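You operate a simulated robot arm through the tools that you are given. There is no shell and no other tool. Be economical: measure what you need, move in short steps, check, and stop when the job is done.

Carry out the task below with a simulated robot arm. There is one attempt and no reset: what you move stays moved.

Task
Glue the blue end's edge and clamp both web ends at the line.
Fine: clamp blue, then glue, then bring green up; put the glue pad back. Set down upright: glue pad. A coat counts when it lies all over at full strength: go over it till it gets no stronger.

Only the result counts: the job must be done as asked and must still hold three seconds after the hand-in. Knocking over, shifting, dropping, spilling or breaking anything else fails it.

Robot
A 6-joint arm with a two-finger parallel gripper, fixed in place. Base frame: the origin is at the foot of the arm, x ahead of it, y to its left, z up; the work surface is at about z = 0.86. Readings come in m, rad, newtons and seconds.
With the tool pointing down near the work surface it reaches from about 0.18 to 0.74 m from the base axis. Its first joint turns from -2.897 to 2.897 rad. Payload 3.91 kg.
Tool frame: the origin (TCP) lies between the finger pads and is the grasp point; the fingertips stand 0.03 m ahead of it; z points along the fingers, y is the line along which they close. Largest opening 0.11 m; finger width 0.02, thickness 0.01; the body of the gripper, 0.048 by 0.112 m, starts 0.055 m behind the TCP.
Orientation is told as [roll, pitch, yaw] about the base's x, y, z axes, in that order, counted from this pose: with the fingers straight down and closing along the base's y, the tool's x points along the base's -x, its y along +y and its z along -z.

Tools
- The arm moves only by the tool play_rows. Its argument "commands" is a list of rows, each an object of numbers (a shift or turn left out is 0, a gripper value left out holds the last): "dx", "dy", "dz": the shift along the tool's x, y, z in m; "wx", "wy", "wz": the turn, a rotation vector about the tool's x, y, z in rad; "claw": the gripper command, from -1 (fully open) to 1 (shut), values between in proportion. In form: [{"dx": .., "dy": .., "dz": .., "wx": .., "wy": .., "wz": .., "claw": ..}, ...]. A call has 1 to 20 rows; each row is the pose to reach, as a shift and turn from the pose commanded when the call began, along the tool's axes at that moment. A row lasts 0.2 s, in which the tool goes at most 0.05 m and 0.15 rad; a call with a longer step from one row to the next is refused whole, and so is a gripper value outside its range. Where a pose cannot be reached the arm comes as near as it can. A force on the tool above 40 N (or 10 N above the force at the start of the call, whichever is more), or a blocked arm, ends the call early, and 0.2 s more pass. Each finger travels about 0.045 m/s and halts on what it meets, pressing with about 26 N; the grip force reading is that of the motor and also rises with nothing between the fingers. The clock runs only during rows and for 0.2 s after the last one: add rows that repeat a pose to give the fingers time. The reply holds the time, the measured pose of the TCP, the force on the tool along the base axes, the opening and the grip force, in the units named above and with some noise, with the torque about the TCP (base axes, N m) and any sound that the robot's microphone picked up.
- Cameras (640 x 400 px; columns grow to the right, rows downward): "scene" is fixed at [0.0491, 0.6508, 1.638]; the picture's right is [-0.50, -0.86, 0.00], its down [-0.70, 0.41, -0.59] and it looks along [0.51, -0.30, -0.81] (base axes); focal length 285 px, centre (320, 200). "wrist" rides on the gripper at [0.071, 0.022, -0.107] in the tool frame; the picture's right is [-0.29, 0.96, 0.00], its down [-0.76, -0.23, -0.61] and it looks along [-0.58, -0.18, 0.79] (tool axes); focal length 243 px, centre (320, 200). There is no depth. A picture from a camera that has moved, and an enlarged one, comes with that camera's place and axes in the base frame and with its lens.
- get_image(camera): a new picture of that camera. No time passes.
- slide_trunk(by): slides the trunk up (or, below 0, down) by that many m; the arm rides with it, the base frame stays. It gives what a move gives, with no picture.
- inspect(camera, box): a new picture of the part [left, top, right, bottom] of that camera's present view, enlarged. No time passes.
- close_job(): hands the job in; it is judged then, once.

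Go step by step. Nothing tells you positions but the pictures and the camera data: compare them with the known pose of the tool, close in by small moves and look again before you grip or let go. The budget is 120 turns and 68 pictures, counting those below and the enlarged ones. Unless the task says otherwise, let go and move clear before handing in, and close with one line.

The tools are called after "Emit:" as name(argument=value, ...) on one line, values as JSON. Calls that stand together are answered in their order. play_rows: Moves the arm, as the interface text tells. Its arguments: {"type":"object","properties":{"commands":{"type":"array","items":{"type":"object","properties":{"dx":{"type":"number"},"dy":{"type":"number"},"dz":{"type":"number"},"wx":{"type":"number"},"wy":{"type":"number"},"wz":{"type":"number"},"claw":{"type":"number"}}}}},"required":["commands"]} The other tools are called the same way: slide_trunk (by) slides the trunk up or down; get_image (camera) takes a picture; inspect (camera, box) takes an enlarged picture of a part of a camera's view; close_job () hands the job in.

At the start:

```text
clock: 0.0
ee_pos: [0.286, 0.2763, 1.3382]
tool_rot: [-0.001, -0.001, -0.001]
wrist_force: [-0.4, 0.3, -0.1]
torque: [0.0, 0.02, 0.03]
width: 0.11
grasp_force: 0.1
trunk travel left (down, up): [-0.525, 0.065]
```

scene: 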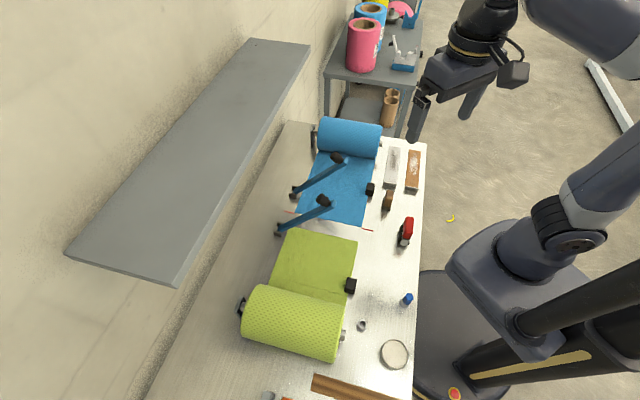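
wrist: 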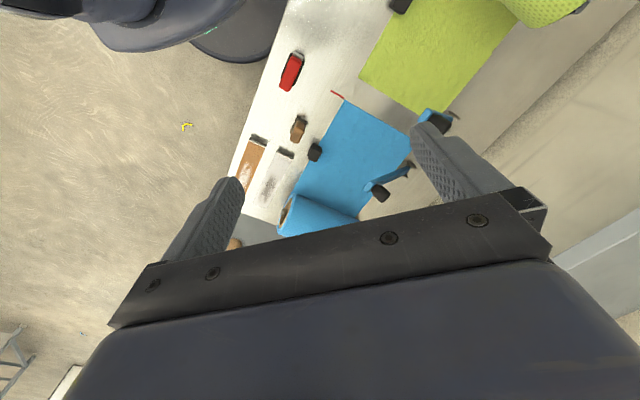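

I see a bench with a blue web roll, a green web roll, two swing clamps and a red line between them; I'll enlarge the views to identify each part.

Emit:
inspect(camera="scene", box=[260, 110, 440, 240])

Emit:
inspect(camera="scene", box=[220, 190, 440, 400])

Emit:
inspect(camera="wrist", box=[220, 0, 480, 240])

```text
3.08 times, centred on (350, 175) of scene
camera zoom: at [0.0491, 0.6508, 1.638], right [-0.5, -0.86, 0.0], down [-0.7, 0.41, -0.59], along [0.51, -0.3, -0.81], focal length 877 px, centre (228, 277)
```

zoom: 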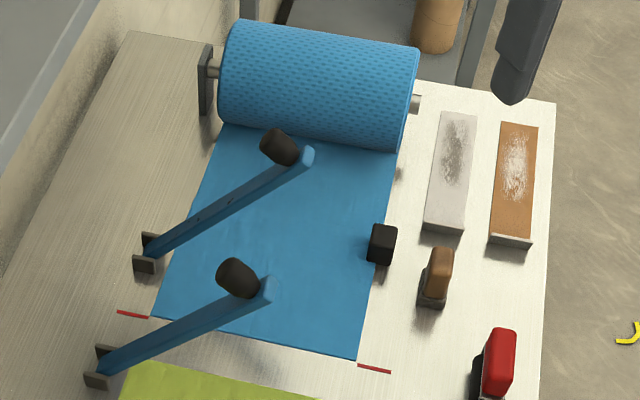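

```text
1.90 times, centred on (330, 295) of scene
camera zoom: at [0.0491, 0.6508, 1.638], right [-0.5, -0.86, 0.0], down [-0.7, 0.41, -0.59], along [0.51, -0.3, -0.81], focal length 543 px, centre (301, 19)
```

zoom: 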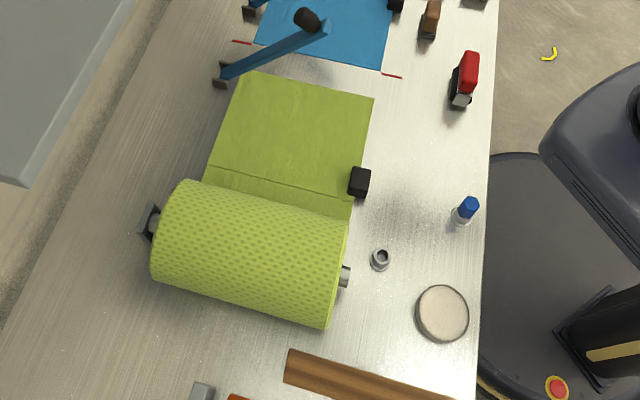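

```text
1.67 times, centred on (350, 120) of wrist
camera zoom: at [0.2131, 0.2986, 1.4457], right [0.29, 0.96, 0.0], down [0.76, -0.23, 0.61], along [0.58, -0.18, -0.79], focal length 404 px, centre (270, 333)
```

zoom: 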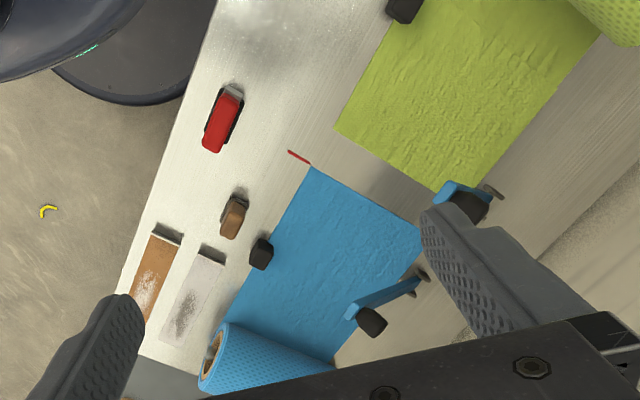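

The web runs diagonally (line from about (0.55,0.48) to (0.36,0.28)); the tools lie at its near side. I'll lower the wrist camera to look at the handles and trays.

Emit:
play_rows(commands=[{"dy": -0.018, "dz": 0.046}, {"dy": -0.036, "dz": 0.09}, {"dy": -0.053, "dz": 0.135}, {"dy": -0.07, "dz": 0.18}, {"dy": -0.086, "dz": 0.225}, {"dy": -0.1, "dz": 0.27}])

Emit:
get_image(camera="wrist")

Emit:
inspect(camera="scene", box=[260, 130, 360, 240])

```text
clock: 1.4
ee_pos: [0.2853, 0.1758, 1.0681]
tool_rot: [0.001, 0.001, 0.0]
wrist_force: [0.6, 1.1, 0.5]
torque: [-0.01, 0.02, 0.02]
width: 0.1102
grasp_force: 0.1
trunk travel left (down, up): [-0.525, 0.065]
```

```text
62 pictures are left
camera wrist: at [0.2135, 0.1981, 1.1748], right [0.29, 0.96, 0.0], down [0.76, -0.23, 0.61], along [0.58, -0.18, -0.79], focal length 243 px, centre (320, 200)
```

wrist: 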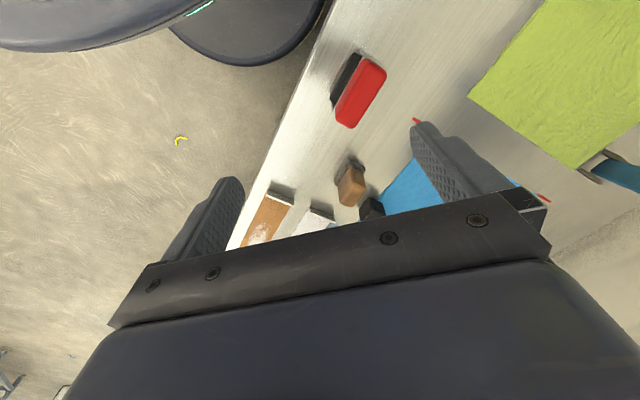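

```text
3.64 times, centred on (310, 185) of scene
camera zoom: at [0.0491, 0.6508, 1.638], right [-0.5, -0.86, 0.0], down [-0.7, 0.41, -0.59], along [0.51, -0.3, -0.81], focal length 1036 px, centre (356, 254)
```

zoom: 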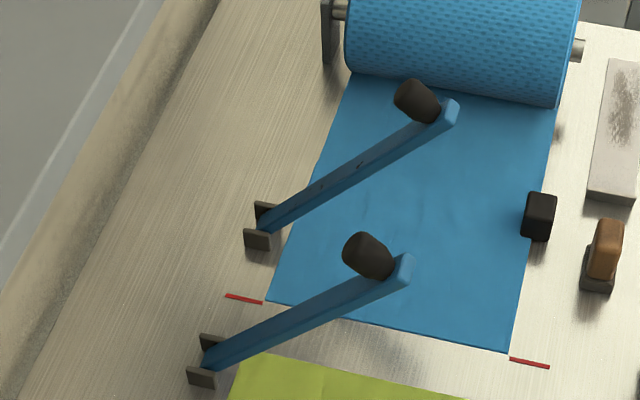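

The red and brown handled pads are visible; I'll enlarge them here before moving nearer.

Emit:
inspect(camera="wrist", box=[230, 40, 430, 260])

Emit:
inspect(camera="scene", box=[370, 140, 430, 250])

```text
1.82 times, centred on (330, 150) of wrist
camera zoom: at [0.2135, 0.1981, 1.1748], right [0.29, 0.96, 0.0], down [0.76, -0.23, 0.61], along [0.58, -0.18, -0.79], focal length 441 px, centre (302, 291)
```

zoom: 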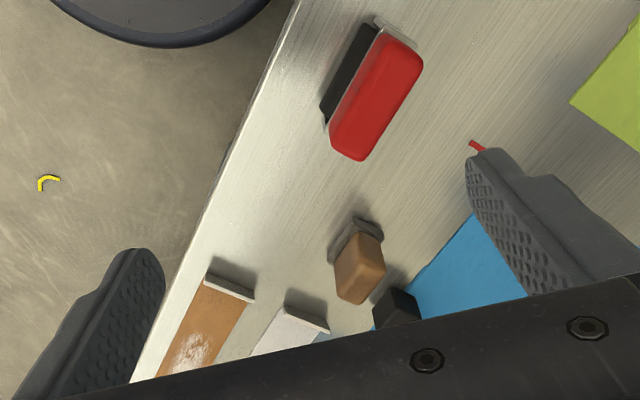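

```text
3.64 times, centred on (400, 195) of scene
camera zoom: at [0.0491, 0.6508, 1.638], right [-0.5, -0.86, 0.0], down [-0.7, 0.41, -0.59], along [0.51, -0.3, -0.81], focal length 1036 px, centre (29, 218)
```

zoom: 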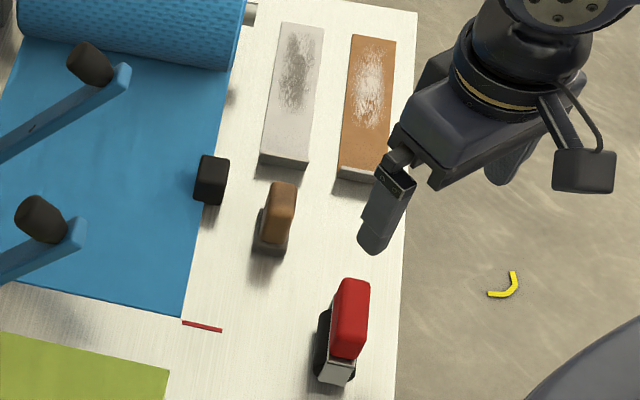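

The brown handle with a dark base is likely the glue pad, the red one a stapler; two blocks/trays lie beyond. I'll go look at those from closer.

Emit:
play_rows(commands=[{"dx": -0.045, "dy": -0.018, "dz": 0.005}, {"dx": -0.09, "dy": -0.036, "dz": 0.01}, {"dx": -0.135, "dy": -0.055, "dz": 0.015}, {"dx": -0.18, "dy": -0.075, "dz": 0.02}, {"dx": -0.21, "dy": -0.1, "dz": 0.03}])

Emit:
get_image(camera="wrist")

```text
clock: 2.6
ee_pos: [0.4962, 0.0753, 1.0382]
tool_rot: [0.0, 0.001, 0.0]
wrist_force: [1.1, -0.9, 0.6]
torque: [-0.01, 0.04, 0.01]
width: 0.11
grasp_force: 0.1
trunk travel left (down, up): [-0.525, 0.065]
```

```text
58 pictures are left
camera wrist: at [0.4239, 0.098, 1.1449], right [0.29, 0.96, 0.0], down [0.76, -0.23, 0.61], along [0.58, -0.18, -0.79], focal length 243 px, centre (320, 200)
```

wrist: 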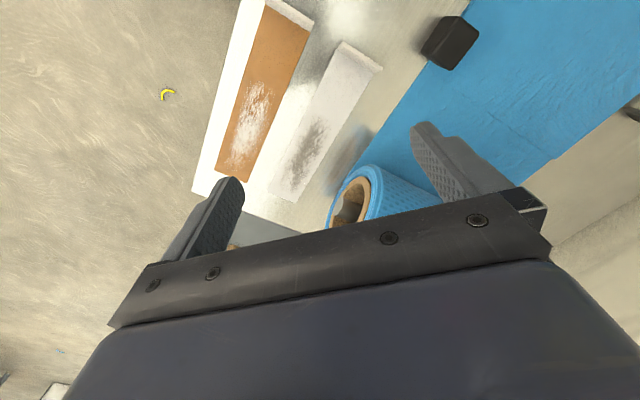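

Emit:
inspect(camera="wrist", box=[180, 0, 400, 220])

Emit:
inspect(camera="scene", box=[370, 260, 430, 400])

```text
1.82 times, centred on (290, 110) of wrist
camera zoom: at [0.4239, 0.098, 1.1449], right [0.29, 0.96, 0.0], down [0.76, -0.23, 0.61], along [0.58, -0.18, -0.79], focal length 441 px, centre (374, 364)
```

zoom: 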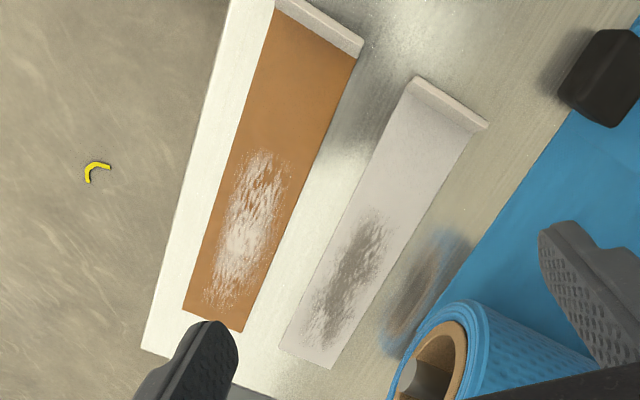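

```text
2.86 times, centred on (400, 330) of scene
camera zoom: at [0.0491, 0.6508, 1.638], right [-0.5, -0.86, 0.0], down [-0.7, 0.41, -0.59], along [0.51, -0.3, -0.81], focal length 814 px, centre (91, -171)
```

zoom: 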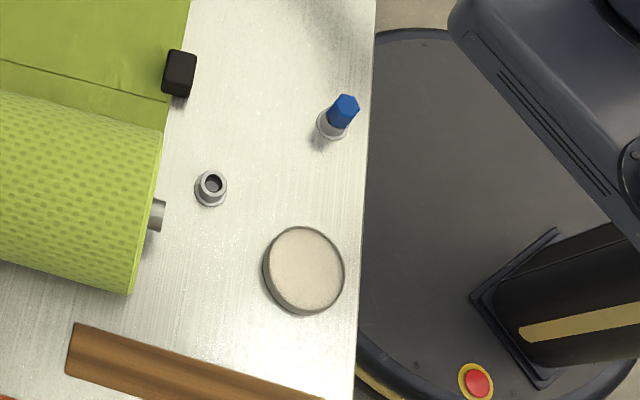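

I'll look at the brown-handled pad from nearby, also the dish by the green roll later.

Emit:
play_rows(commands=[{"dx": 0.045, "dy": 0.035}, {"dx": 0.08, "dy": 0.07}, {"dx": 0.11, "dy": 0.1, "dz": 0.025}, {"dx": 0.12, "dy": 0.12, "dz": 0.05}])

Emit:
get_image(camera="wrist")

```text
refused: row 1 steps farther than a row can; nothing moved
```

```text
55 pictures are left
camera wrist: at [0.4239, 0.098, 1.1449], right [0.29, 0.96, 0.0], down [0.76, -0.23, 0.61], along [0.58, -0.18, -0.79], focal length 243 px, centre (320, 200)
```

wrist: 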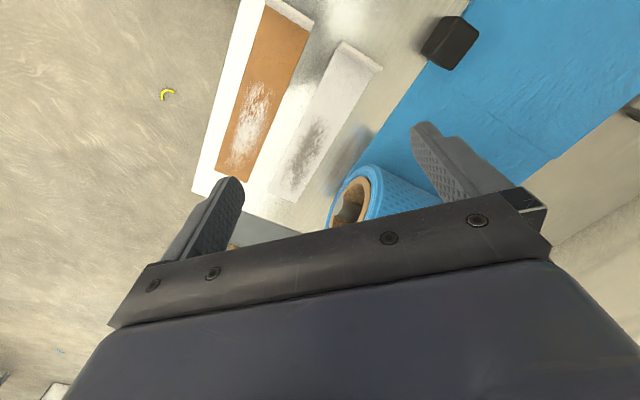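

I'll move there again with shorter steps, turning the tool 45° to align with the bench.

Emit:
play_rows(commands=[{"dx": 0.021, "dy": 0.025, "dz": 0.006, "wz": 0.13}, {"dx": 0.042, "dy": 0.05, "dz": 0.012, "wz": 0.26}, {"dx": 0.063, "dy": 0.075, "dz": 0.018, "wz": 0.39}, {"dx": 0.084, "dy": 0.1, "dz": 0.024, "wz": 0.52}, {"dx": 0.105, "dy": 0.125, "dz": 0.03, "wz": 0.65}, {"dx": 0.126, "dy": 0.15, "dz": 0.038, "wz": 0.785}])

Emit:
get_image(camera="wrist")

```text
clock: 4.0
ee_pos: [0.3686, 0.2262, 1.001]
tool_rot: [0.001, 0.001, -0.786]
wrist_force: [-0.2, 0.1, 0.4]
torque: [0.04, 0.05, 0.01]
width: 0.11
grasp_force: 0.1
trunk travel left (down, up): [-0.525, 0.065]
```

```text
54 pictures are left
camera wrist: at [0.3332, 0.2921, 1.1074], right [0.88, 0.47, 0.0], down [0.37, -0.7, 0.61], along [0.29, -0.54, -0.79], focal length 243 px, centre (320, 200)
```

wrist: 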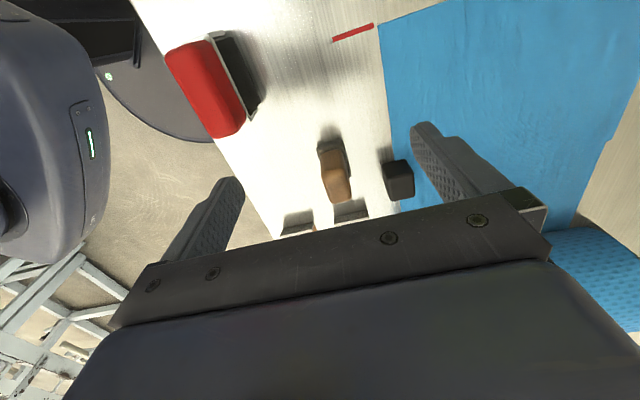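

Emit:
inspect(camera="wrist", box=[300, 0, 480, 110])

Emit:
inspect(camera="wrist", box=[280, 120, 430, 230])

```text
3.56 times, centred on (390, 55) of wrist
camera zoom: at [0.3332, 0.2921, 1.1074], right [0.88, 0.47, 0.0], down [0.37, -0.7, 0.61], along [0.29, -0.54, -0.79], focal length 863 px, centre (71, 716)
```

zoom: 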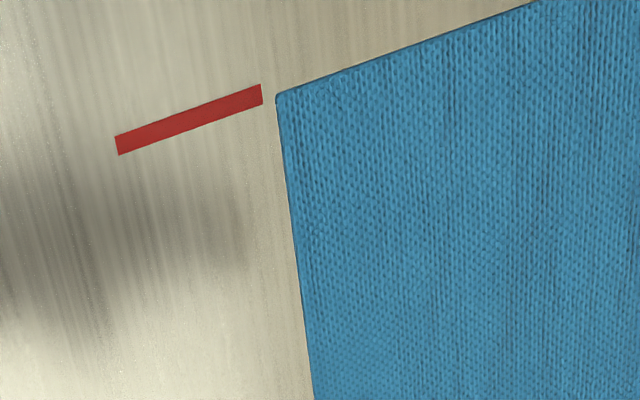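

```text
3.64 times, centred on (355, 175) of wrist
camera zoom: at [0.3332, 0.2921, 1.1074], right [0.88, 0.47, 0.0], down [0.37, -0.7, 0.61], along [0.29, -0.54, -0.79], focal length 882 px, centre (193, 291)
```

zoom: 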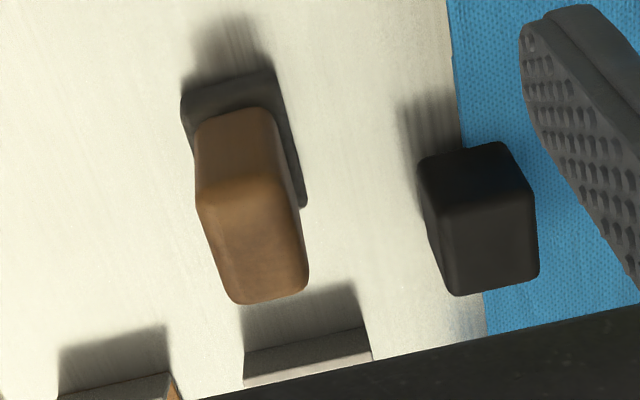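

Blue's edge lies on the line and the pad is the brown handle on a dark base. Next is pressing lever 1 (blue's clamp), so I rise, turn so the fingers close along the web, and look.

Emit:
play_rows(commands=[{"dz": -0.045, "claw": 1}, {"dz": -0.09, "wz": -0.14}, {"dz": -0.13, "wz": -0.28}, {"dz": -0.17, "wz": -0.42}, {"dz": -0.2, "wz": -0.56}, {"dx": -0.003, "dy": 0.009, "dz": -0.2, "wz": -0.7}, {"dx": -0.006, "dy": 0.018, "dz": -0.2, "wz": -0.84}, {"dx": -0.009, "dy": 0.027, "dz": -0.2, "wz": -0.98}, {"dx": -0.012, "dy": 0.036, "dz": -0.2, "wz": -1.12}, {"dx": -0.015, "dy": 0.045, "dz": -0.2, "wz": -1.26}, {"dx": -0.019, "dy": 0.053, "dz": -0.2, "wz": -1.4}, {"dx": -0.019, "dy": 0.053, "dz": -0.2, "wz": -1.53}, {"dx": -0.019, "dy": 0.053, "dz": -0.2, "wz": -1.57}])

Emit:
get_image(camera="wrist")

Emit:
get_image(camera="scene")

```text
clock: 6.8
ee_pos: [0.4198, 0.2512, 1.2009]
tool_rot: [0.0, 0.001, 0.787]
wrist_force: [0.9, 0.7, 0.2]
torque: [-0.02, 0.04, 0.01]
width: 0.0
grasp_force: 26.1
trunk travel left (down, up): [-0.525, 0.065]
```

```text
51 pictures are left
camera wrist: at [0.3538, 0.2161, 1.3076], right [-0.47, 0.88, 0.0], down [0.7, 0.38, 0.61], along [0.54, 0.29, -0.79], focal length 243 px, centre (320, 200)
```

wrist: 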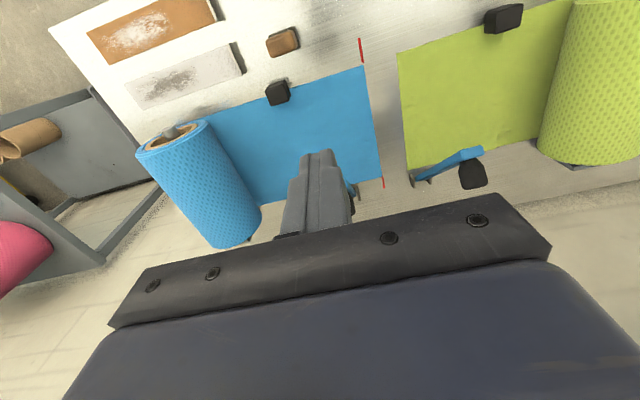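

```text
50 pictures are left
```

scene: 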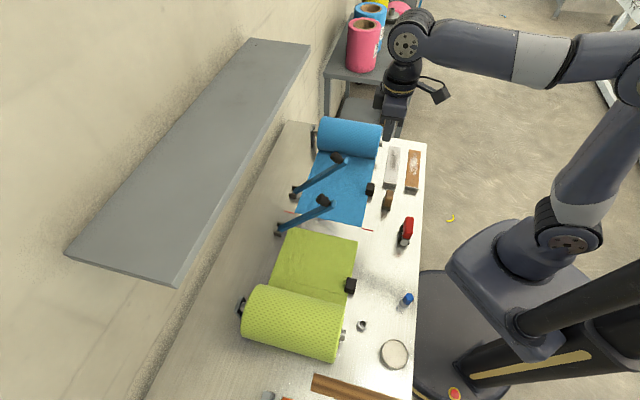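

The knob of lever 1 is hidden behind the fingers at about (0.51,0.32,1.07). I go above it and check from the scene camera.

Emit:
play_rows(commands=[{"dx": -0.04, "dy": -0.0115}, {"dx": -0.08, "dy": -0.0115}, {"dx": -0.116, "dy": -0.0115, "dz": 0.015}, {"dx": -0.116, "dy": -0.0115, "dz": 0.04}])

Emit:
inspect(camera="scene", box=[270, 90, 450, 240])

Emit:
get_image(camera="wrist")

```text
clock: 7.8
ee_pos: [0.5108, 0.3253, 1.1596]
tool_rot: [0.001, 0.0, 0.786]
wrist_force: [-0.6, 0.6, 0.5]
torque: [0.01, 0.01, -0.04]
width: 0.0
grasp_force: 26.1
trunk travel left (down, up): [-0.525, 0.065]
```

```text
2.67 times, centred on (360, 165) of scene
camera zoom: at [0.0491, 0.6508, 1.638], right [-0.5, -0.86, 0.0], down [-0.7, 0.41, -0.59], along [0.51, -0.3, -0.81], focal length 760 px, centre (213, 293)
```

zoom: 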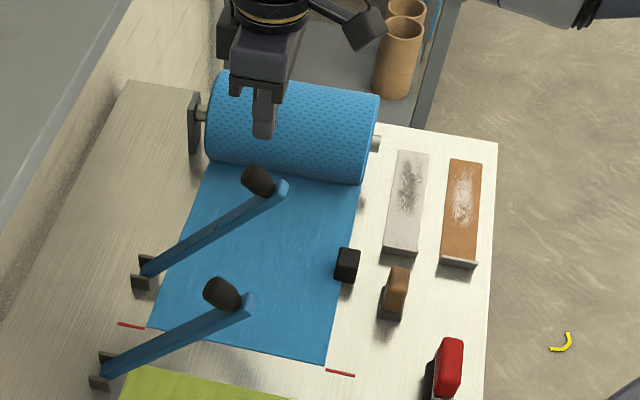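

```text
48 pictures are left
camera wrist: at [0.4441, 0.2901, 1.2678], right [-0.47, 0.88, 0.0], down [0.7, 0.37, 0.61], along [0.54, 0.29, -0.79], focal length 243 px, centre (320, 200)
```

wrist: 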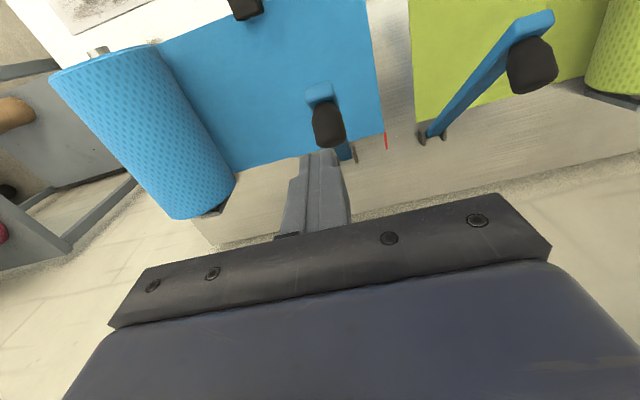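

The knob of lever 1 is at about (0.504,0.330,1.073), lever 2's at (0.400,0.434,1.073). I now press lever 1 down along its arc.

Emit:
play_rows(commands=[{"dy": 0.008, "dz": 0.02}, {"dx": 0.002, "dy": 0.008, "dz": 0.045}, {"dx": 0.015, "dy": 0.008, "dz": 0.057}, {"dx": 0.031, "dy": 0.008, "dz": 0.07}, {"dx": 0.044, "dy": 0.008, "dz": 0.084}, {"dx": 0.056, "dy": 0.008, "dz": 0.099}, {"dx": 0.067, "dy": 0.008, "dz": 0.116}, {"dx": 0.076, "dy": 0.008, "dz": 0.133}])

Emit:
get_image(camera="wrist")

```text
clock: 9.6
ee_pos: [0.4518, 0.2773, 1.0271]
tool_rot: [0.0, 0.001, 0.787]
wrist_force: [-0.5, -0.5, 0.4]
torque: [-0.01, -0.03, 0.0]
width: 0.0001
grasp_force: 26.2
trunk travel left (down, up): [-0.525, 0.065]
```

```text
47 pictures are left
camera wrist: at [0.3843, 0.2419, 1.1348], right [-0.47, 0.88, 0.0], down [0.7, 0.37, 0.61], along [0.54, 0.29, -0.79], focal length 243 px, centre (320, 200)
```

wrist: 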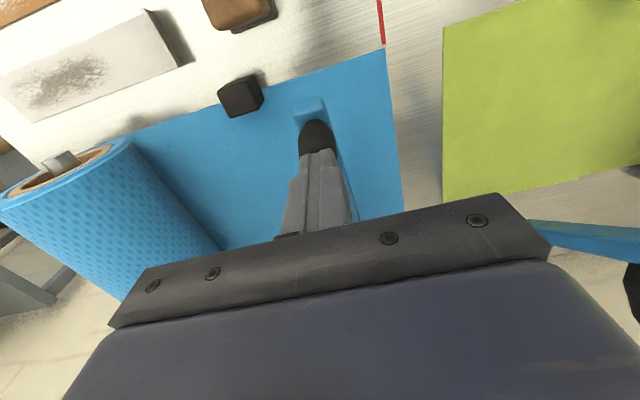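

The lever follows easily. I continue the arc down to the web until it stops.

Emit:
play_rows(commands=[{"dx": 0.008, "dz": 0.017}, {"dx": 0.015, "dz": 0.035}, {"dx": 0.02, "dz": 0.054}, {"dx": 0.024, "dz": 0.073}, {"dx": 0.025, "dz": 0.083}, {"dx": 0.026, "dz": 0.09}, {"dx": 0.026, "dz": 0.097}, {"dx": 0.026, "dz": 0.103}, {"dx": 0.026, "dz": 0.108}])

Emit:
get_image(camera="wrist")

```text
clock: 11.1
ee_pos: [0.4325, 0.2591, 0.9418]
tool_rot: [-0.003, -0.012, 0.786]
wrist_force: [-9.0, -5.1, 26.6]
torque: [-0.32, 0.47, 0.0]
width: 0.0001
grasp_force: 26.4
trunk travel left (down, up): [-0.525, 0.065]
stopped in row 7: the force on the tool passed its limit at 48 N (the readings are from after the stop); the commanded pose is now the measured one
```

```text
46 pictures are left
camera wrist: at [0.3655, 0.2236, 1.0487], right [-0.47, 0.88, 0.0], down [0.69, 0.37, 0.62], along [0.54, 0.29, -0.79], focal length 243 px, centre (320, 200)
```

wrist: 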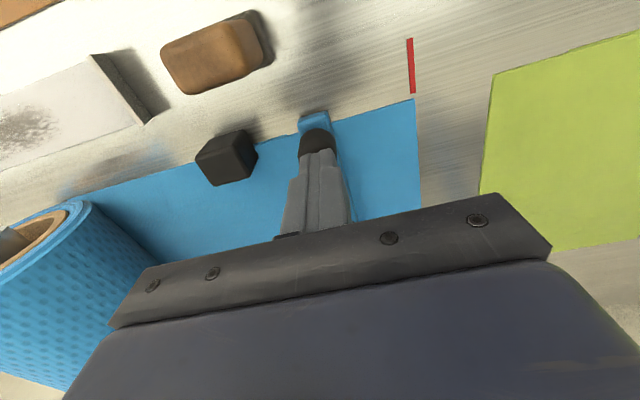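

Lever 1 is down against the web. I retreat upward and check that it stays.

Emit:
play_rows(commands=[{"dx": -0.002, "dz": -0.02}, {"dz": -0.06}, {"dx": 0.03, "dz": -0.09}, {"dx": 0.06, "dz": -0.12}])

Emit:
inspect(camera="scene", box=[260, 110, 440, 240])

Emit:
get_image(camera="wrist")

```text
clock: 12.1
ee_pos: [0.3919, 0.2159, 1.0592]
tool_rot: [-0.001, -0.009, 0.784]
wrist_force: [-0.3, -0.9, 0.4]
torque: [0.01, -0.02, -0.04]
width: 0.0
grasp_force: 26.0
trunk travel left (down, up): [-0.525, 0.065]
```

```text
3.08 times, centred on (350, 175) of scene
camera zoom: at [0.0491, 0.6508, 1.638], right [-0.5, -0.86, 0.0], down [-0.7, 0.41, -0.59], along [0.51, -0.3, -0.81], focal length 877 px, centre (228, 277)
```

zoom: 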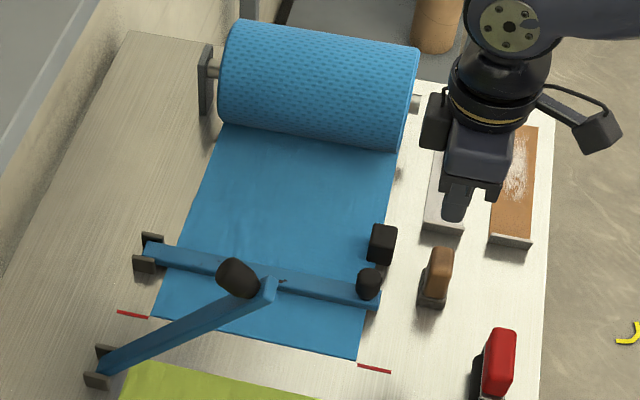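

```text
44 pictures are left
camera wrist: at [0.3235, 0.1816, 1.1655], right [-0.47, 0.88, 0.0], down [0.7, 0.37, 0.61], along [0.54, 0.29, -0.79], focal length 243 px, centre (320, 200)
```

wrist: 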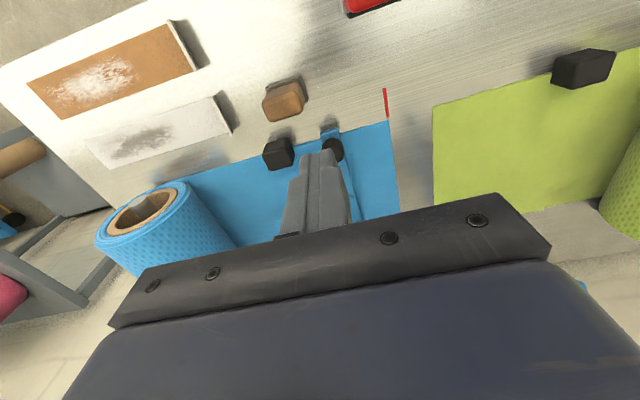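

Lever 1 holds the blue end flat at the line. Now to the glue pad at about (0.41,0.185); I turn so the camera is on the blue side, away from lever 2, and look down at it.

Emit:
play_rows(commands=[{"dx": 0.009, "dy": -0.01, "dz": -0.01, "wz": -0.14, "claw": -0.09}, {"dx": 0.009, "dy": -0.02, "dz": -0.02, "wz": -0.28}, {"dx": 0.009, "dy": -0.03, "dz": -0.03, "wz": -0.42}, {"dx": 0.009, "dy": -0.035, "dz": -0.03, "wz": -0.56}, {"dx": 0.009, "dy": -0.035, "dz": -0.03, "wz": -0.7}, {"dx": 0.009, "dy": -0.035, "dz": -0.03, "wz": -0.84}, {"dx": 0.009, "dy": -0.035, "dz": -0.03, "wz": -0.98}, {"dx": 0.009, "dy": -0.035, "dz": -0.03, "wz": -1.12}, {"dx": 0.009, "dy": -0.035, "dz": -0.03, "wz": -1.26}, {"dx": 0.009, "dy": -0.035, "dz": -0.03, "wz": -1.4}, {"dx": 0.009, "dy": -0.035, "dz": -0.03, "wz": -1.54}, {"dx": 0.009, "dy": -0.035, "dz": -0.03, "wz": -1.573}])

Emit:
get_image(camera="wrist")

Emit:
inspect(camera="scene", box=[300, 110, 460, 250])

```text
clock: 14.7
ee_pos: [0.4098, 0.1852, 1.0886]
tool_rot: [-0.009, 0.002, 2.361]
wrist_force: [-0.1, 0.7, 0.8]
torque: [0.0, 0.01, -0.01]
width: 0.06
grasp_force: 0.1
trunk travel left (down, up): [-0.525, 0.065]
```

```text
43 pictures are left
camera wrist: at [0.4432, 0.1198, 1.1961], right [-0.88, -0.47, -0.01], down [-0.38, 0.7, 0.61], along [-0.28, 0.54, -0.79], focal length 243 px, centre (320, 200)
```

wrist: 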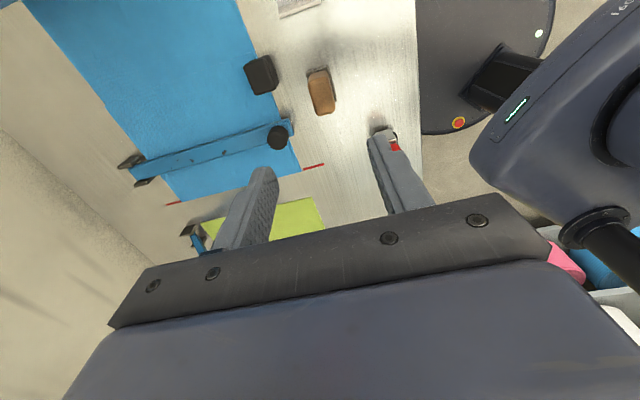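

```text
2.86 times, centred on (380, 180) of scene
camera zoom: at [0.0491, 0.6508, 1.638], right [-0.5, -0.86, 0.0], down [-0.7, 0.41, -0.59], along [0.51, -0.3, -0.81], focal length 814 px, centre (149, 257)
```

zoom: 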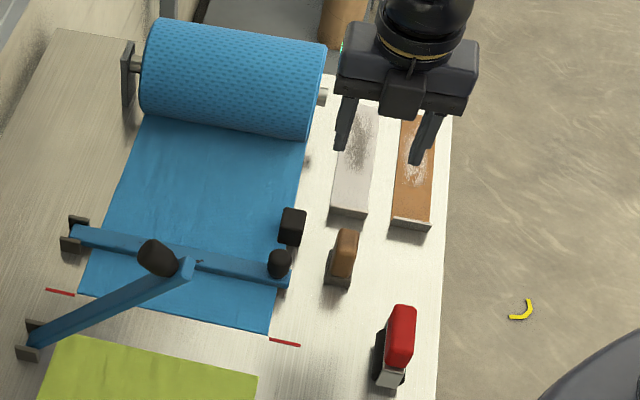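

Pad handle is about centred under the gripper, long axis along the web direction. I lower partway and check.

Emit:
play_rows(commands=[{"dx": 0.004, "dz": 0.04}, {"dx": 0.005, "dz": 0.08}, {"dx": 0.005, "dz": 0.125}])

Emit:
get_image(camera="wrist")

Emit:
inspect(camera="scene", box=[340, 140, 440, 240])

```text
clock: 15.5
ee_pos: [0.4153, 0.1836, 0.964]
tool_rot: [-0.009, 0.002, 2.358]
wrist_force: [0.3, -0.4, 0.7]
torque: [0.03, 0.02, -0.02]
width: 0.06
grasp_force: 0.0
trunk travel left (down, up): [-0.525, 0.065]
```

```text
41 pictures are left
camera wrist: at [0.4477, 0.1174, 1.0705], right [-0.88, -0.47, -0.01], down [-0.38, 0.7, 0.61], along [-0.28, 0.54, -0.79], focal length 243 px, centre (320, 200)
```

wrist: 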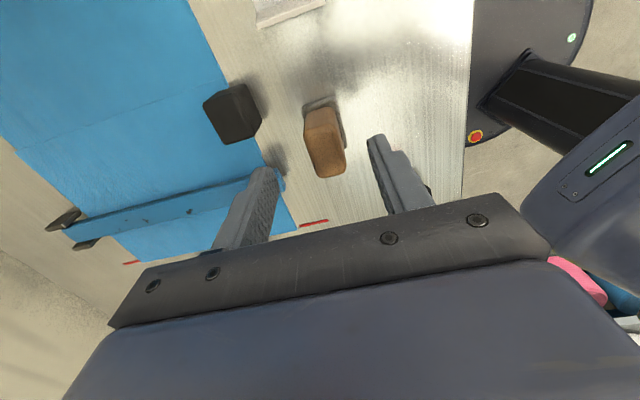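

```text
4.00 times, centred on (390, 190) of scene
camera zoom: at [0.0491, 0.6508, 1.638], right [-0.5, -0.86, 0.0], down [-0.7, 0.41, -0.59], along [0.51, -0.3, -0.81], focal length 1140 px, centre (40, 240)
```

zoom: 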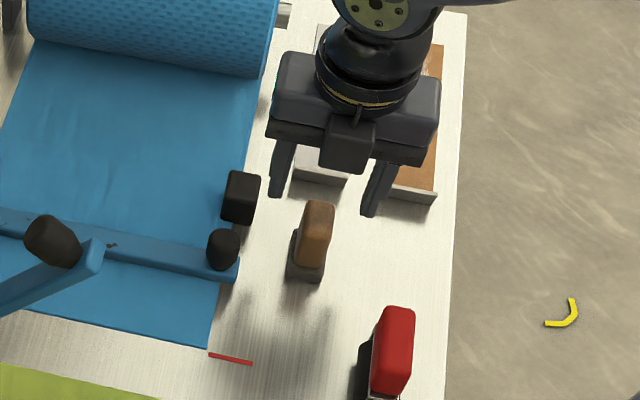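

The pad is centred (w≈0.162) and its handle top at about z 0.92. I go down to TCP z≈0.912 and grip.

Emit:
play_rows(commands=[{"dx": -0.001, "dz": 0.025}, {"dx": -0.001, "dz": 0.052}, {"dx": -0.001, "dz": 0.052, "claw": 1}, {"dx": -0.001, "dz": 0.052}, {"dx": -0.001, "dz": 0.052}, {"dx": -0.001, "dz": 0.052}])

Emit:
get_image(camera="wrist")

```text
clock: 16.9
ee_pos: [0.4145, 0.1839, 0.9119]
tool_rot: [-0.009, 0.004, 2.358]
wrist_force: [0.0, -0.1, 0.0]
torque: [-0.03, 0.01, -0.01]
width: 0.0235
grasp_force: 26.6
trunk travel left (down, up): [-0.525, 0.065]
```

```text
39 pictures are left
camera wrist: at [0.4479, 0.1185, 1.0184], right [-0.88, -0.47, -0.01], down [-0.38, 0.7, 0.61], along [-0.28, 0.54, -0.79], focal length 243 px, centre (320, 200)
```

wrist: 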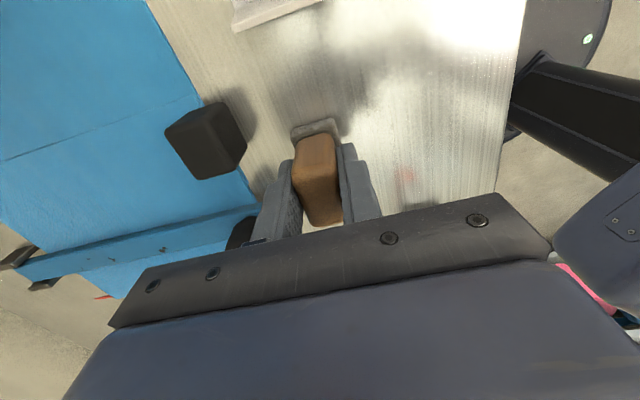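

Gripped at 23.5 mm; home pose of the pad is TCP (0.4145,0.1839,0.912). I lift it and carry it over the near corner of blue's edge.

Emit:
play_rows(commands=[{"dz": -0.03}, {"dz": -0.06}, {"dz": -0.09}, {"dx": -0.03, "dz": -0.09}, {"dx": -0.06, "dz": -0.09}, {"dx": -0.088, "dz": -0.09}, {"dx": -0.088, "dy": -0.025, "dz": -0.09}, {"dx": -0.088, "dy": -0.05, "dz": -0.09}, {"dx": -0.088, "dy": -0.075, "dz": -0.075}])

Emit:
get_image(camera="wrist")

Emit:
inspect(camera="scene", box=[270, 130, 430, 260])

```text
clock: 18.9
ee_pos: [0.4051, 0.2988, 0.9852]
tool_rot: [-0.008, 0.001, 2.358]
wrist_force: [-0.2, 0.5, -0.2]
torque: [0.01, 0.0, -0.01]
width: 0.0231
grasp_force: 25.8
trunk travel left (down, up): [-0.525, 0.065]
```

```text
38 pictures are left
camera wrist: at [0.4373, 0.2329, 1.0935], right [-0.88, -0.47, -0.01], down [-0.38, 0.7, 0.61], along [-0.28, 0.54, -0.79], focal length 243 px, centre (320, 200)
```

wrist: 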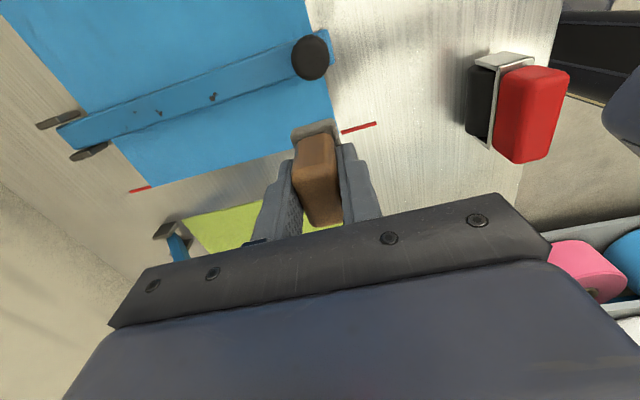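

```text
3.08 times, centred on (350, 195) of scene
camera zoom: at [0.0491, 0.6508, 1.638], right [-0.5, -0.86, 0.0], down [-0.7, 0.41, -0.59], along [0.51, -0.3, -0.81], focal length 877 px, centre (228, 215)
```

zoom: 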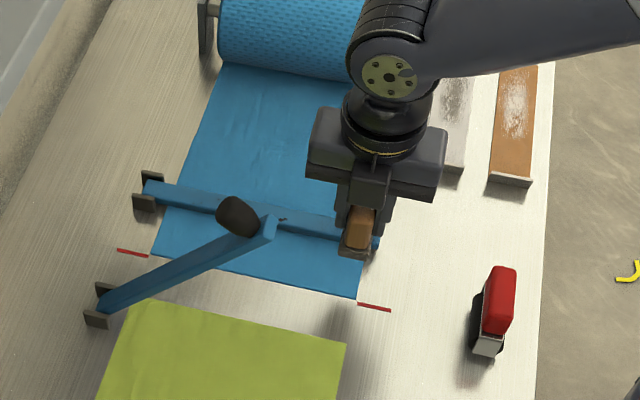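

Pad is above the near corner. I shift to w≈0.068 and lower gently onto the web to feel contact.

Emit:
play_rows(commands=[{"dx": -0.007, "dz": 0.03}, {"dx": -0.007, "dz": 0.058}, {"dx": -0.007, "dz": 0.066}, {"dx": -0.007, "dz": 0.07}, {"dx": -0.007, "dz": 0.072}])

```text
clock: 20.1
ee_pos: [0.3985, 0.3048, 0.9176]
tool_rot: [-0.012, 0.002, 2.359]
wrist_force: [-2.5, 0.0, 24.0]
torque: [-0.15, 0.26, 0.0]
width: 0.0234
grasp_force: 26.0
trunk travel left (down, up): [-0.525, 0.065]
```

Contact at z≈0.9176 with 24 N. I ease to about 10 N and sweep along the edge.

Emit:
play_rows(commands=[{"dz": -0.0025}, {"dz": -0.0025, "dy": -0.012}, {"dz": -0.0025, "dy": -0.024}, {"dz": -0.0025, "dy": -0.036}, {"dz": -0.0025, "dy": -0.048}, {"dz": -0.0025, "dy": -0.06}])

Emit:
get_image(camera="wrist")

```text
clock: 21.5
ee_pos: [0.4424, 0.3458, 0.9186]
tool_rot: [-0.009, 0.001, 2.357]
wrist_force: [0.6, 0.2, -1.3]
torque: [-0.02, 0.02, 0.0]
width: 0.0232
grasp_force: 25.6
trunk travel left (down, up): [-0.525, 0.065]
```

```text
36 pictures are left
camera wrist: at [0.4755, 0.2809, 1.0251], right [-0.88, -0.47, -0.01], down [-0.38, 0.7, 0.61], along [-0.28, 0.54, -0.79], focal length 243 px, centre (320, 200)
```

wrist: 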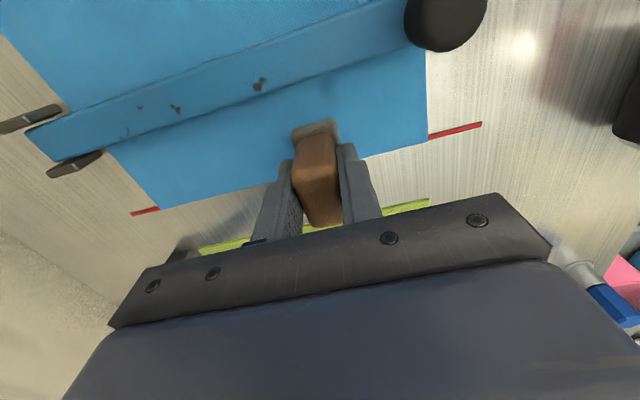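

Emit:
inspect(camera="wrist", box=[260, 70, 480, 200])

Emit:
play_rows(commands=[{"dz": 0.003}])

```text
2.91 times, centred on (370, 135) of wrist
camera zoom: at [0.4755, 0.2809, 1.0251], right [-0.88, -0.47, -0.01], down [-0.38, 0.7, 0.61], along [-0.28, 0.54, -0.79], focal length 706 px, centre (174, 389)
```

zoom: 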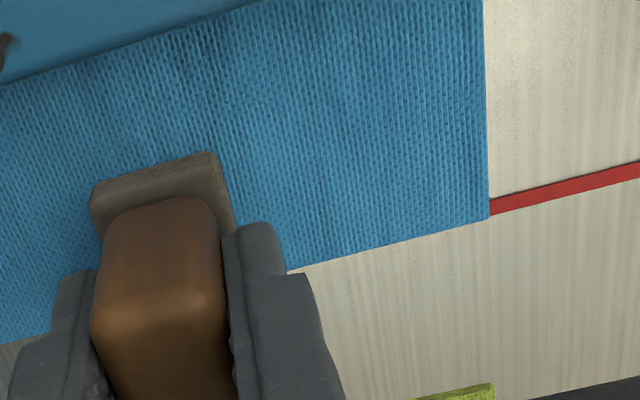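

```text
clock: 21.9
ee_pos: [0.4424, 0.3465, 0.9172]
tool_rot: [-0.014, 0.003, 2.358]
wrist_force: [-1.5, -1.3, 17.6]
torque: [-0.22, 0.21, 0.0]
width: 0.0233
grasp_force: 26.4
trunk travel left (down, up): [-0.525, 0.065]
```

No coat is visible so far, perhaps because it barely touched. I now have 17 N; I sweep back toward the near corner and see whether a trace appears.

Emit:
play_rows(commands=[{"dy": 0.012}, {"dy": 0.024}, {"dy": 0.036}, {"dy": 0.048}, {"dy": 0.06}])

Emit:
inspect(camera="wrist", box=[160, 60, 380, 200])

```text
clock: 23.1
ee_pos: [0.4, 0.3051, 0.9154]
tool_rot: [-0.011, 0.001, 2.36]
wrist_force: [6.6, 6.7, 25.1]
torque: [0.09, -0.12, 0.02]
width: 0.0235
grasp_force: 26.2
trunk travel left (down, up): [-0.525, 0.065]
```

```text
2.86 times, centred on (270, 130) of wrist
camera zoom: at [0.4327, 0.2384, 1.0228], right [-0.88, -0.47, -0.01], down [-0.38, 0.7, 0.61], along [-0.28, 0.54, -0.79], focal length 693 px, centre (463, 400)
```

zoom: 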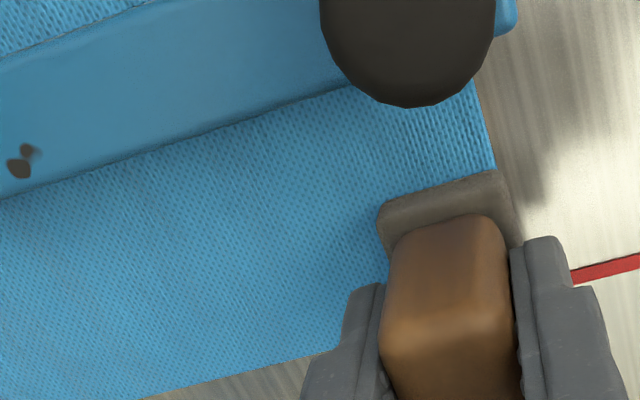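

No clear trace yet. I lift and move aside to compare the rubbed strip with untouched web.

Emit:
play_rows(commands=[{"dz": -0.02}, {"dz": -0.05, "dy": 0.02}, {"dz": -0.07, "dy": 0.06}, {"dz": -0.07, "dy": 0.08}])

Emit:
inspect(camera="wrist", box=[80, 60, 340, 220])

Emit:
inspect(camera="scene", box=[280, 170, 390, 250])

```text
clock: 24.1
ee_pos: [0.3417, 0.2455, 0.984]
tool_rot: [-0.008, 0.002, 2.358]
wrist_force: [-0.4, -0.2, 0.1]
torque: [-0.03, 0.03, -0.01]
width: 0.0233
grasp_force: 25.6
trunk travel left (down, up): [-0.525, 0.065]
```

```text
2.46 times, centred on (210, 140) of wrist
camera zoom: at [0.375, 0.1805, 1.0904], right [-0.88, -0.47, -0.01], down [-0.38, 0.7, 0.61], along [-0.28, 0.54, -0.79], focal length 597 px, centre (591, 348)
```

zoom: 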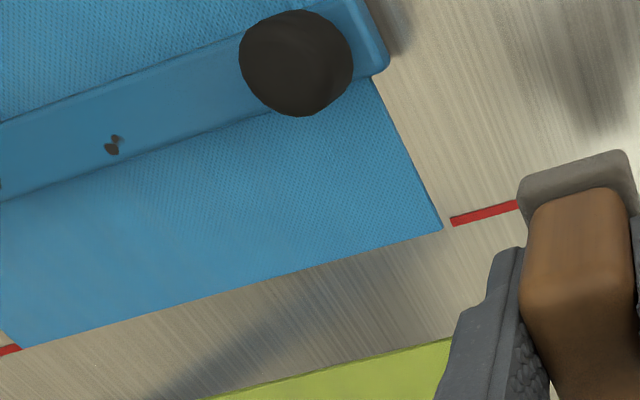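

```text
5.00 times, centred on (335, 210) of scene
camera zoom: at [0.0491, 0.6508, 1.638], right [-0.5, -0.86, 0.0], down [-0.7, 0.41, -0.59], along [0.51, -0.3, -0.81], focal length 1425 px, centre (245, 150)
```

zoom: 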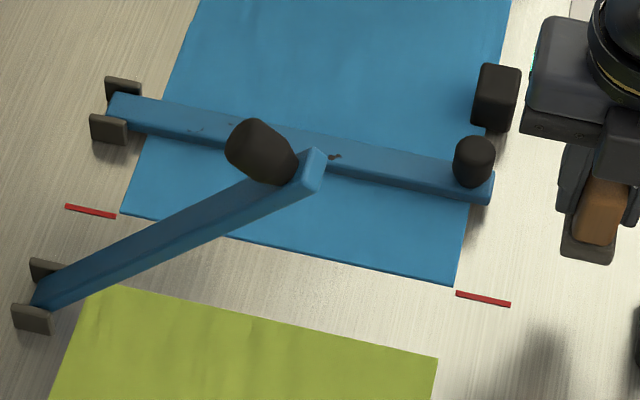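

The pad is dry, so it needs charging; the round dish with pale contents near the green roll (about (0.05,0.44)) is the likely glue dish. I carry the pad high toward it and look.

Emit:
play_rows(commands=[{"dz": -0.045}, {"dx": -0.035, "dy": 0.01, "dz": -0.07}, {"dx": -0.08, "dy": 0.02, "dz": -0.07}, {"dx": -0.125, "dy": 0.03, "dz": -0.07}, {"dx": -0.17, "dy": 0.04, "dz": -0.07}, {"dx": -0.21, "dy": 0.055, "dz": -0.07}, {"dx": -0.245, "dy": 0.065, "dz": -0.07}])

Emit:
get_image(camera="wrist")

```text
clock: 25.7
ee_pos: [0.1226, 0.3744, 1.052]
tool_rot: [-0.009, 0.003, 2.358]
wrist_force: [-0.5, 0.1, -0.2]
torque: [-0.02, -0.03, 0.01]
width: 0.0234
grasp_force: 26.1
trunk travel left (down, up): [-0.525, 0.065]
```

```text
31 pictures are left
camera wrist: at [0.155, 0.3086, 1.1596], right [-0.88, -0.47, -0.01], down [-0.38, 0.7, 0.61], along [-0.28, 0.54, -0.79], focal length 243 px, centre (320, 200)
```

wrist: 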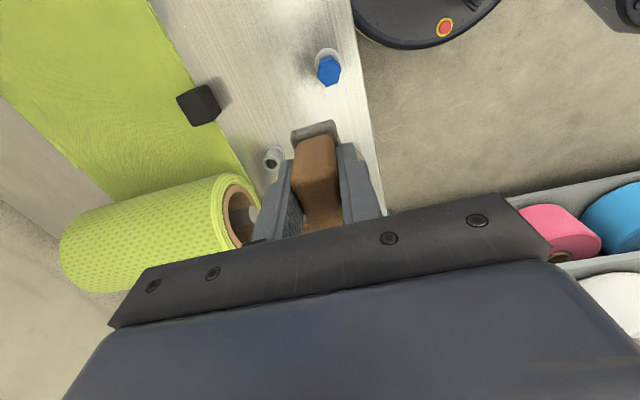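

Emit:
inspect(camera="scene", box=[330, 240, 450, 400])

```text
2.50 times, centred on (390, 320) of scene
camera zoom: at [0.0491, 0.6508, 1.638], right [-0.5, -0.86, 0.0], down [-0.7, 0.41, -0.59], along [0.51, -0.3, -0.81], focal length 712 px, centre (145, -100)
```

zoom: 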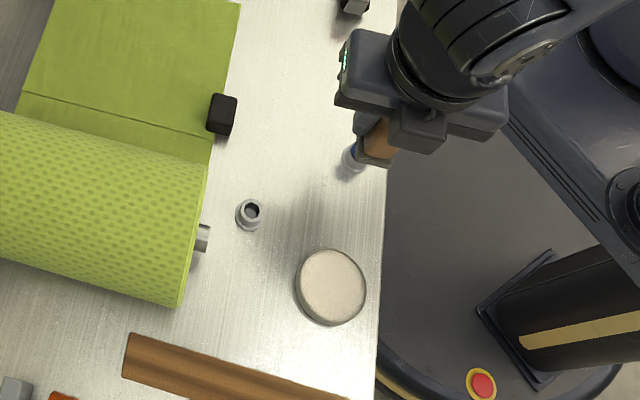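

The dish centre is about (0.048,0.446), radius ~34 mm. I move above it and lower to just over it, then check.

Emit:
play_rows(commands=[{"dx": -0.04, "dy": 0.001}, {"dx": -0.08, "dy": 0.002}, {"dx": -0.1034, "dy": 0.002}, {"dx": -0.1034, "dy": 0.002, "dz": 0.04}, {"dx": -0.1034, "dy": 0.002, "dz": 0.08}, {"dx": -0.1034, "dy": 0.002, "dz": 0.1}])

Emit:
inspect(camera="scene", box=[330, 240, 450, 400])

Emit:
inspect(camera="wrist", box=[220, 80, 420, 240])

```text
clock: 27.1
ee_pos: [0.0488, 0.4453, 0.9522]
tool_rot: [-0.01, 0.001, 2.358]
wrist_force: [0.1, 0.2, -0.8]
torque: [0.01, -0.02, 0.0]
width: 0.0229
grasp_force: 25.5
trunk travel left (down, up): [-0.525, 0.065]
```

```text
2.50 times, centred on (390, 320) of scene
camera zoom: at [0.0491, 0.6508, 1.638], right [-0.5, -0.86, 0.0], down [-0.7, 0.41, -0.59], along [0.51, -0.3, -0.81], focal length 712 px, centre (145, -100)
```

zoom: 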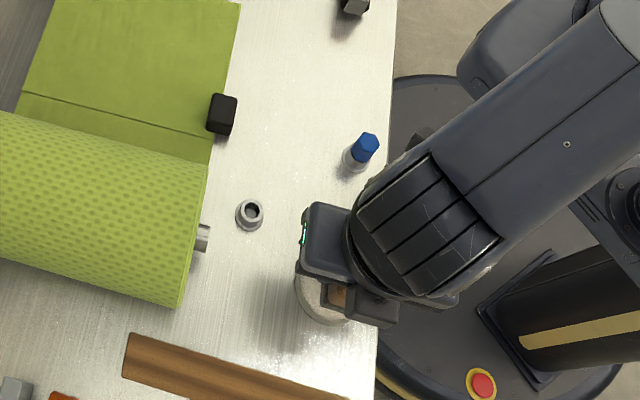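

```text
2.50 times, centred on (320, 160) of wrist
camera zoom: at [0.0822, 0.3801, 1.0599], right [-0.88, -0.47, -0.01], down [-0.38, 0.7, 0.61], along [-0.28, 0.54, -0.79], focal length 606 px, centre (320, 300)
```

zoom: 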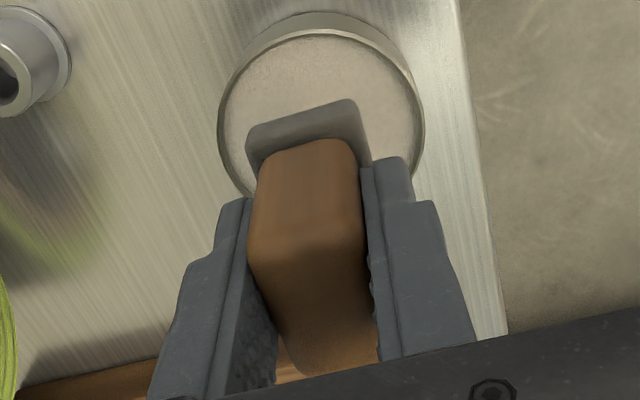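

The pad is over the dish with clearance to the rim. I dip slowly till it touches.

Emit:
play_rows(commands=[{"dx": -0.003, "dy": 0.003, "dz": 0.01}, {"dx": -0.003, "dy": 0.003, "dz": 0.018}, {"dx": -0.003, "dy": 0.003, "dz": 0.024}, {"dx": -0.003, "dy": 0.003, "dz": 0.029}])

```text
clock: 28.1
ee_pos: [0.0442, 0.4444, 0.9263]
tool_rot: [-0.012, -0.001, 2.358]
wrist_force: [-1.9, -1.1, 24.2]
torque: [-0.17, 0.25, -0.02]
width: 0.0234
grasp_force: 26.3
trunk travel left (down, up): [-0.525, 0.065]
```

Contact in the dish at 24 N. I hold briefly, lift straight up and look at the dish.

Emit:
play_rows(commands=[{"dz": 0}, {"dz": 0}, {"dz": 0}, {"dz": -0.02}, {"dz": -0.06}, {"dz": -0.1}, {"dx": 0.04, "dz": -0.12}, {"dx": 0.08, "dy": -0.01, "dz": -0.12}, {"dx": 0.12, "dy": -0.02, "dz": -0.12}])

Emit:
inspect(camera="scene", box=[330, 240, 450, 400])

```text
clock: 30.1
ee_pos: [0.1436, 0.3741, 1.046]
tool_rot: [-0.007, 0.001, 2.356]
wrist_force: [-0.4, 0.5, 0.1]
torque: [-0.01, 0.0, 0.0]
width: 0.0231
grasp_force: 26.0
trunk travel left (down, up): [-0.525, 0.065]
```

```text
2.50 times, centred on (390, 320) of scene
camera zoom: at [0.0491, 0.6508, 1.638], right [-0.5, -0.86, 0.0], down [-0.7, 0.41, -0.59], along [0.51, -0.3, -0.81], focal length 712 px, centre (145, -100)
```

zoom: 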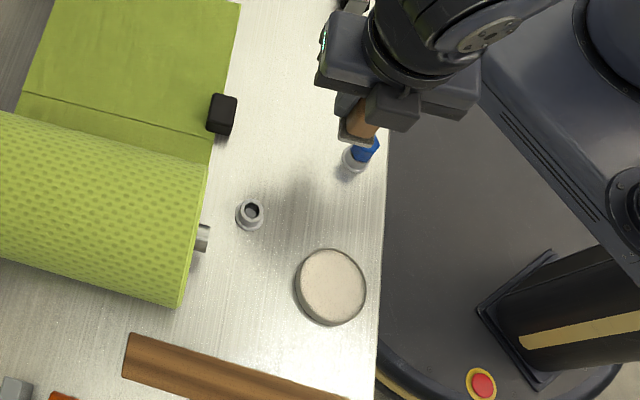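

The dish is undisturbed. I carry the pad back to blue's near corner and touch down.

Emit:
play_rows(commands=[{"dx": 0.04, "dy": -0.01}, {"dx": 0.08, "dy": -0.015}, {"dx": 0.12, "dy": -0.02}, {"dx": 0.16, "dy": -0.03}, {"dx": 0.2, "dy": -0.04}, {"dx": 0.231, "dy": -0.06}, {"dx": 0.231, "dy": -0.1}, {"dx": 0.231, "dy": -0.13, "dz": 0.02}, {"dx": 0.231, "dy": -0.1325, "dz": 0.06}, {"dx": 0.231, "dy": -0.1325, "dz": 0.1}, {"dx": 0.231, "dy": -0.1325, "dz": 0.12}, {"dx": 0.231, "dy": -0.1325, "dz": 0.127}, {"dx": 0.231, "dy": -0.1325, "dz": 0.131}])

```text
clock: 32.9
ee_pos: [0.4015, 0.3065, 0.9147]
tool_rot: [-0.009, 0.002, 2.358]
wrist_force: [0.1, 1.4, -0.4]
torque: [-0.01, 0.03, -0.04]
width: 0.0233
grasp_force: 25.5
trunk travel left (down, up): [-0.525, 0.065]
```

Emit:
play_rows(commands=[{"dz": 0.0015}, {"dz": 0.003}])

```text
clock: 33.5
ee_pos: [0.4, 0.3058, 0.9113]
tool_rot: [-0.007, 0.002, 2.358]
wrist_force: [0.3, -0.4, -0.7]
torque: [0.02, 0.01, 0.01]
width: 0.0231
grasp_force: 26.1
trunk travel left (down, up): [-0.525, 0.065]
```

No contact yet: the pad must have slid up a little in the grip during dipping. I lower further in small steps.

Emit:
play_rows(commands=[{"dz": 0.001}, {"dz": 0.002}, {"dz": 0.003}])

```text
clock: 34.3
ee_pos: [0.4013, 0.3051, 0.9113]
tool_rot: [-0.015, 0.001, 2.358]
wrist_force: [-2.0, -1.3, 26.3]
torque: [-0.31, 0.37, 0.03]
width: 0.0232
grasp_force: 25.5
trunk travel left (down, up): [-0.525, 0.065]
```

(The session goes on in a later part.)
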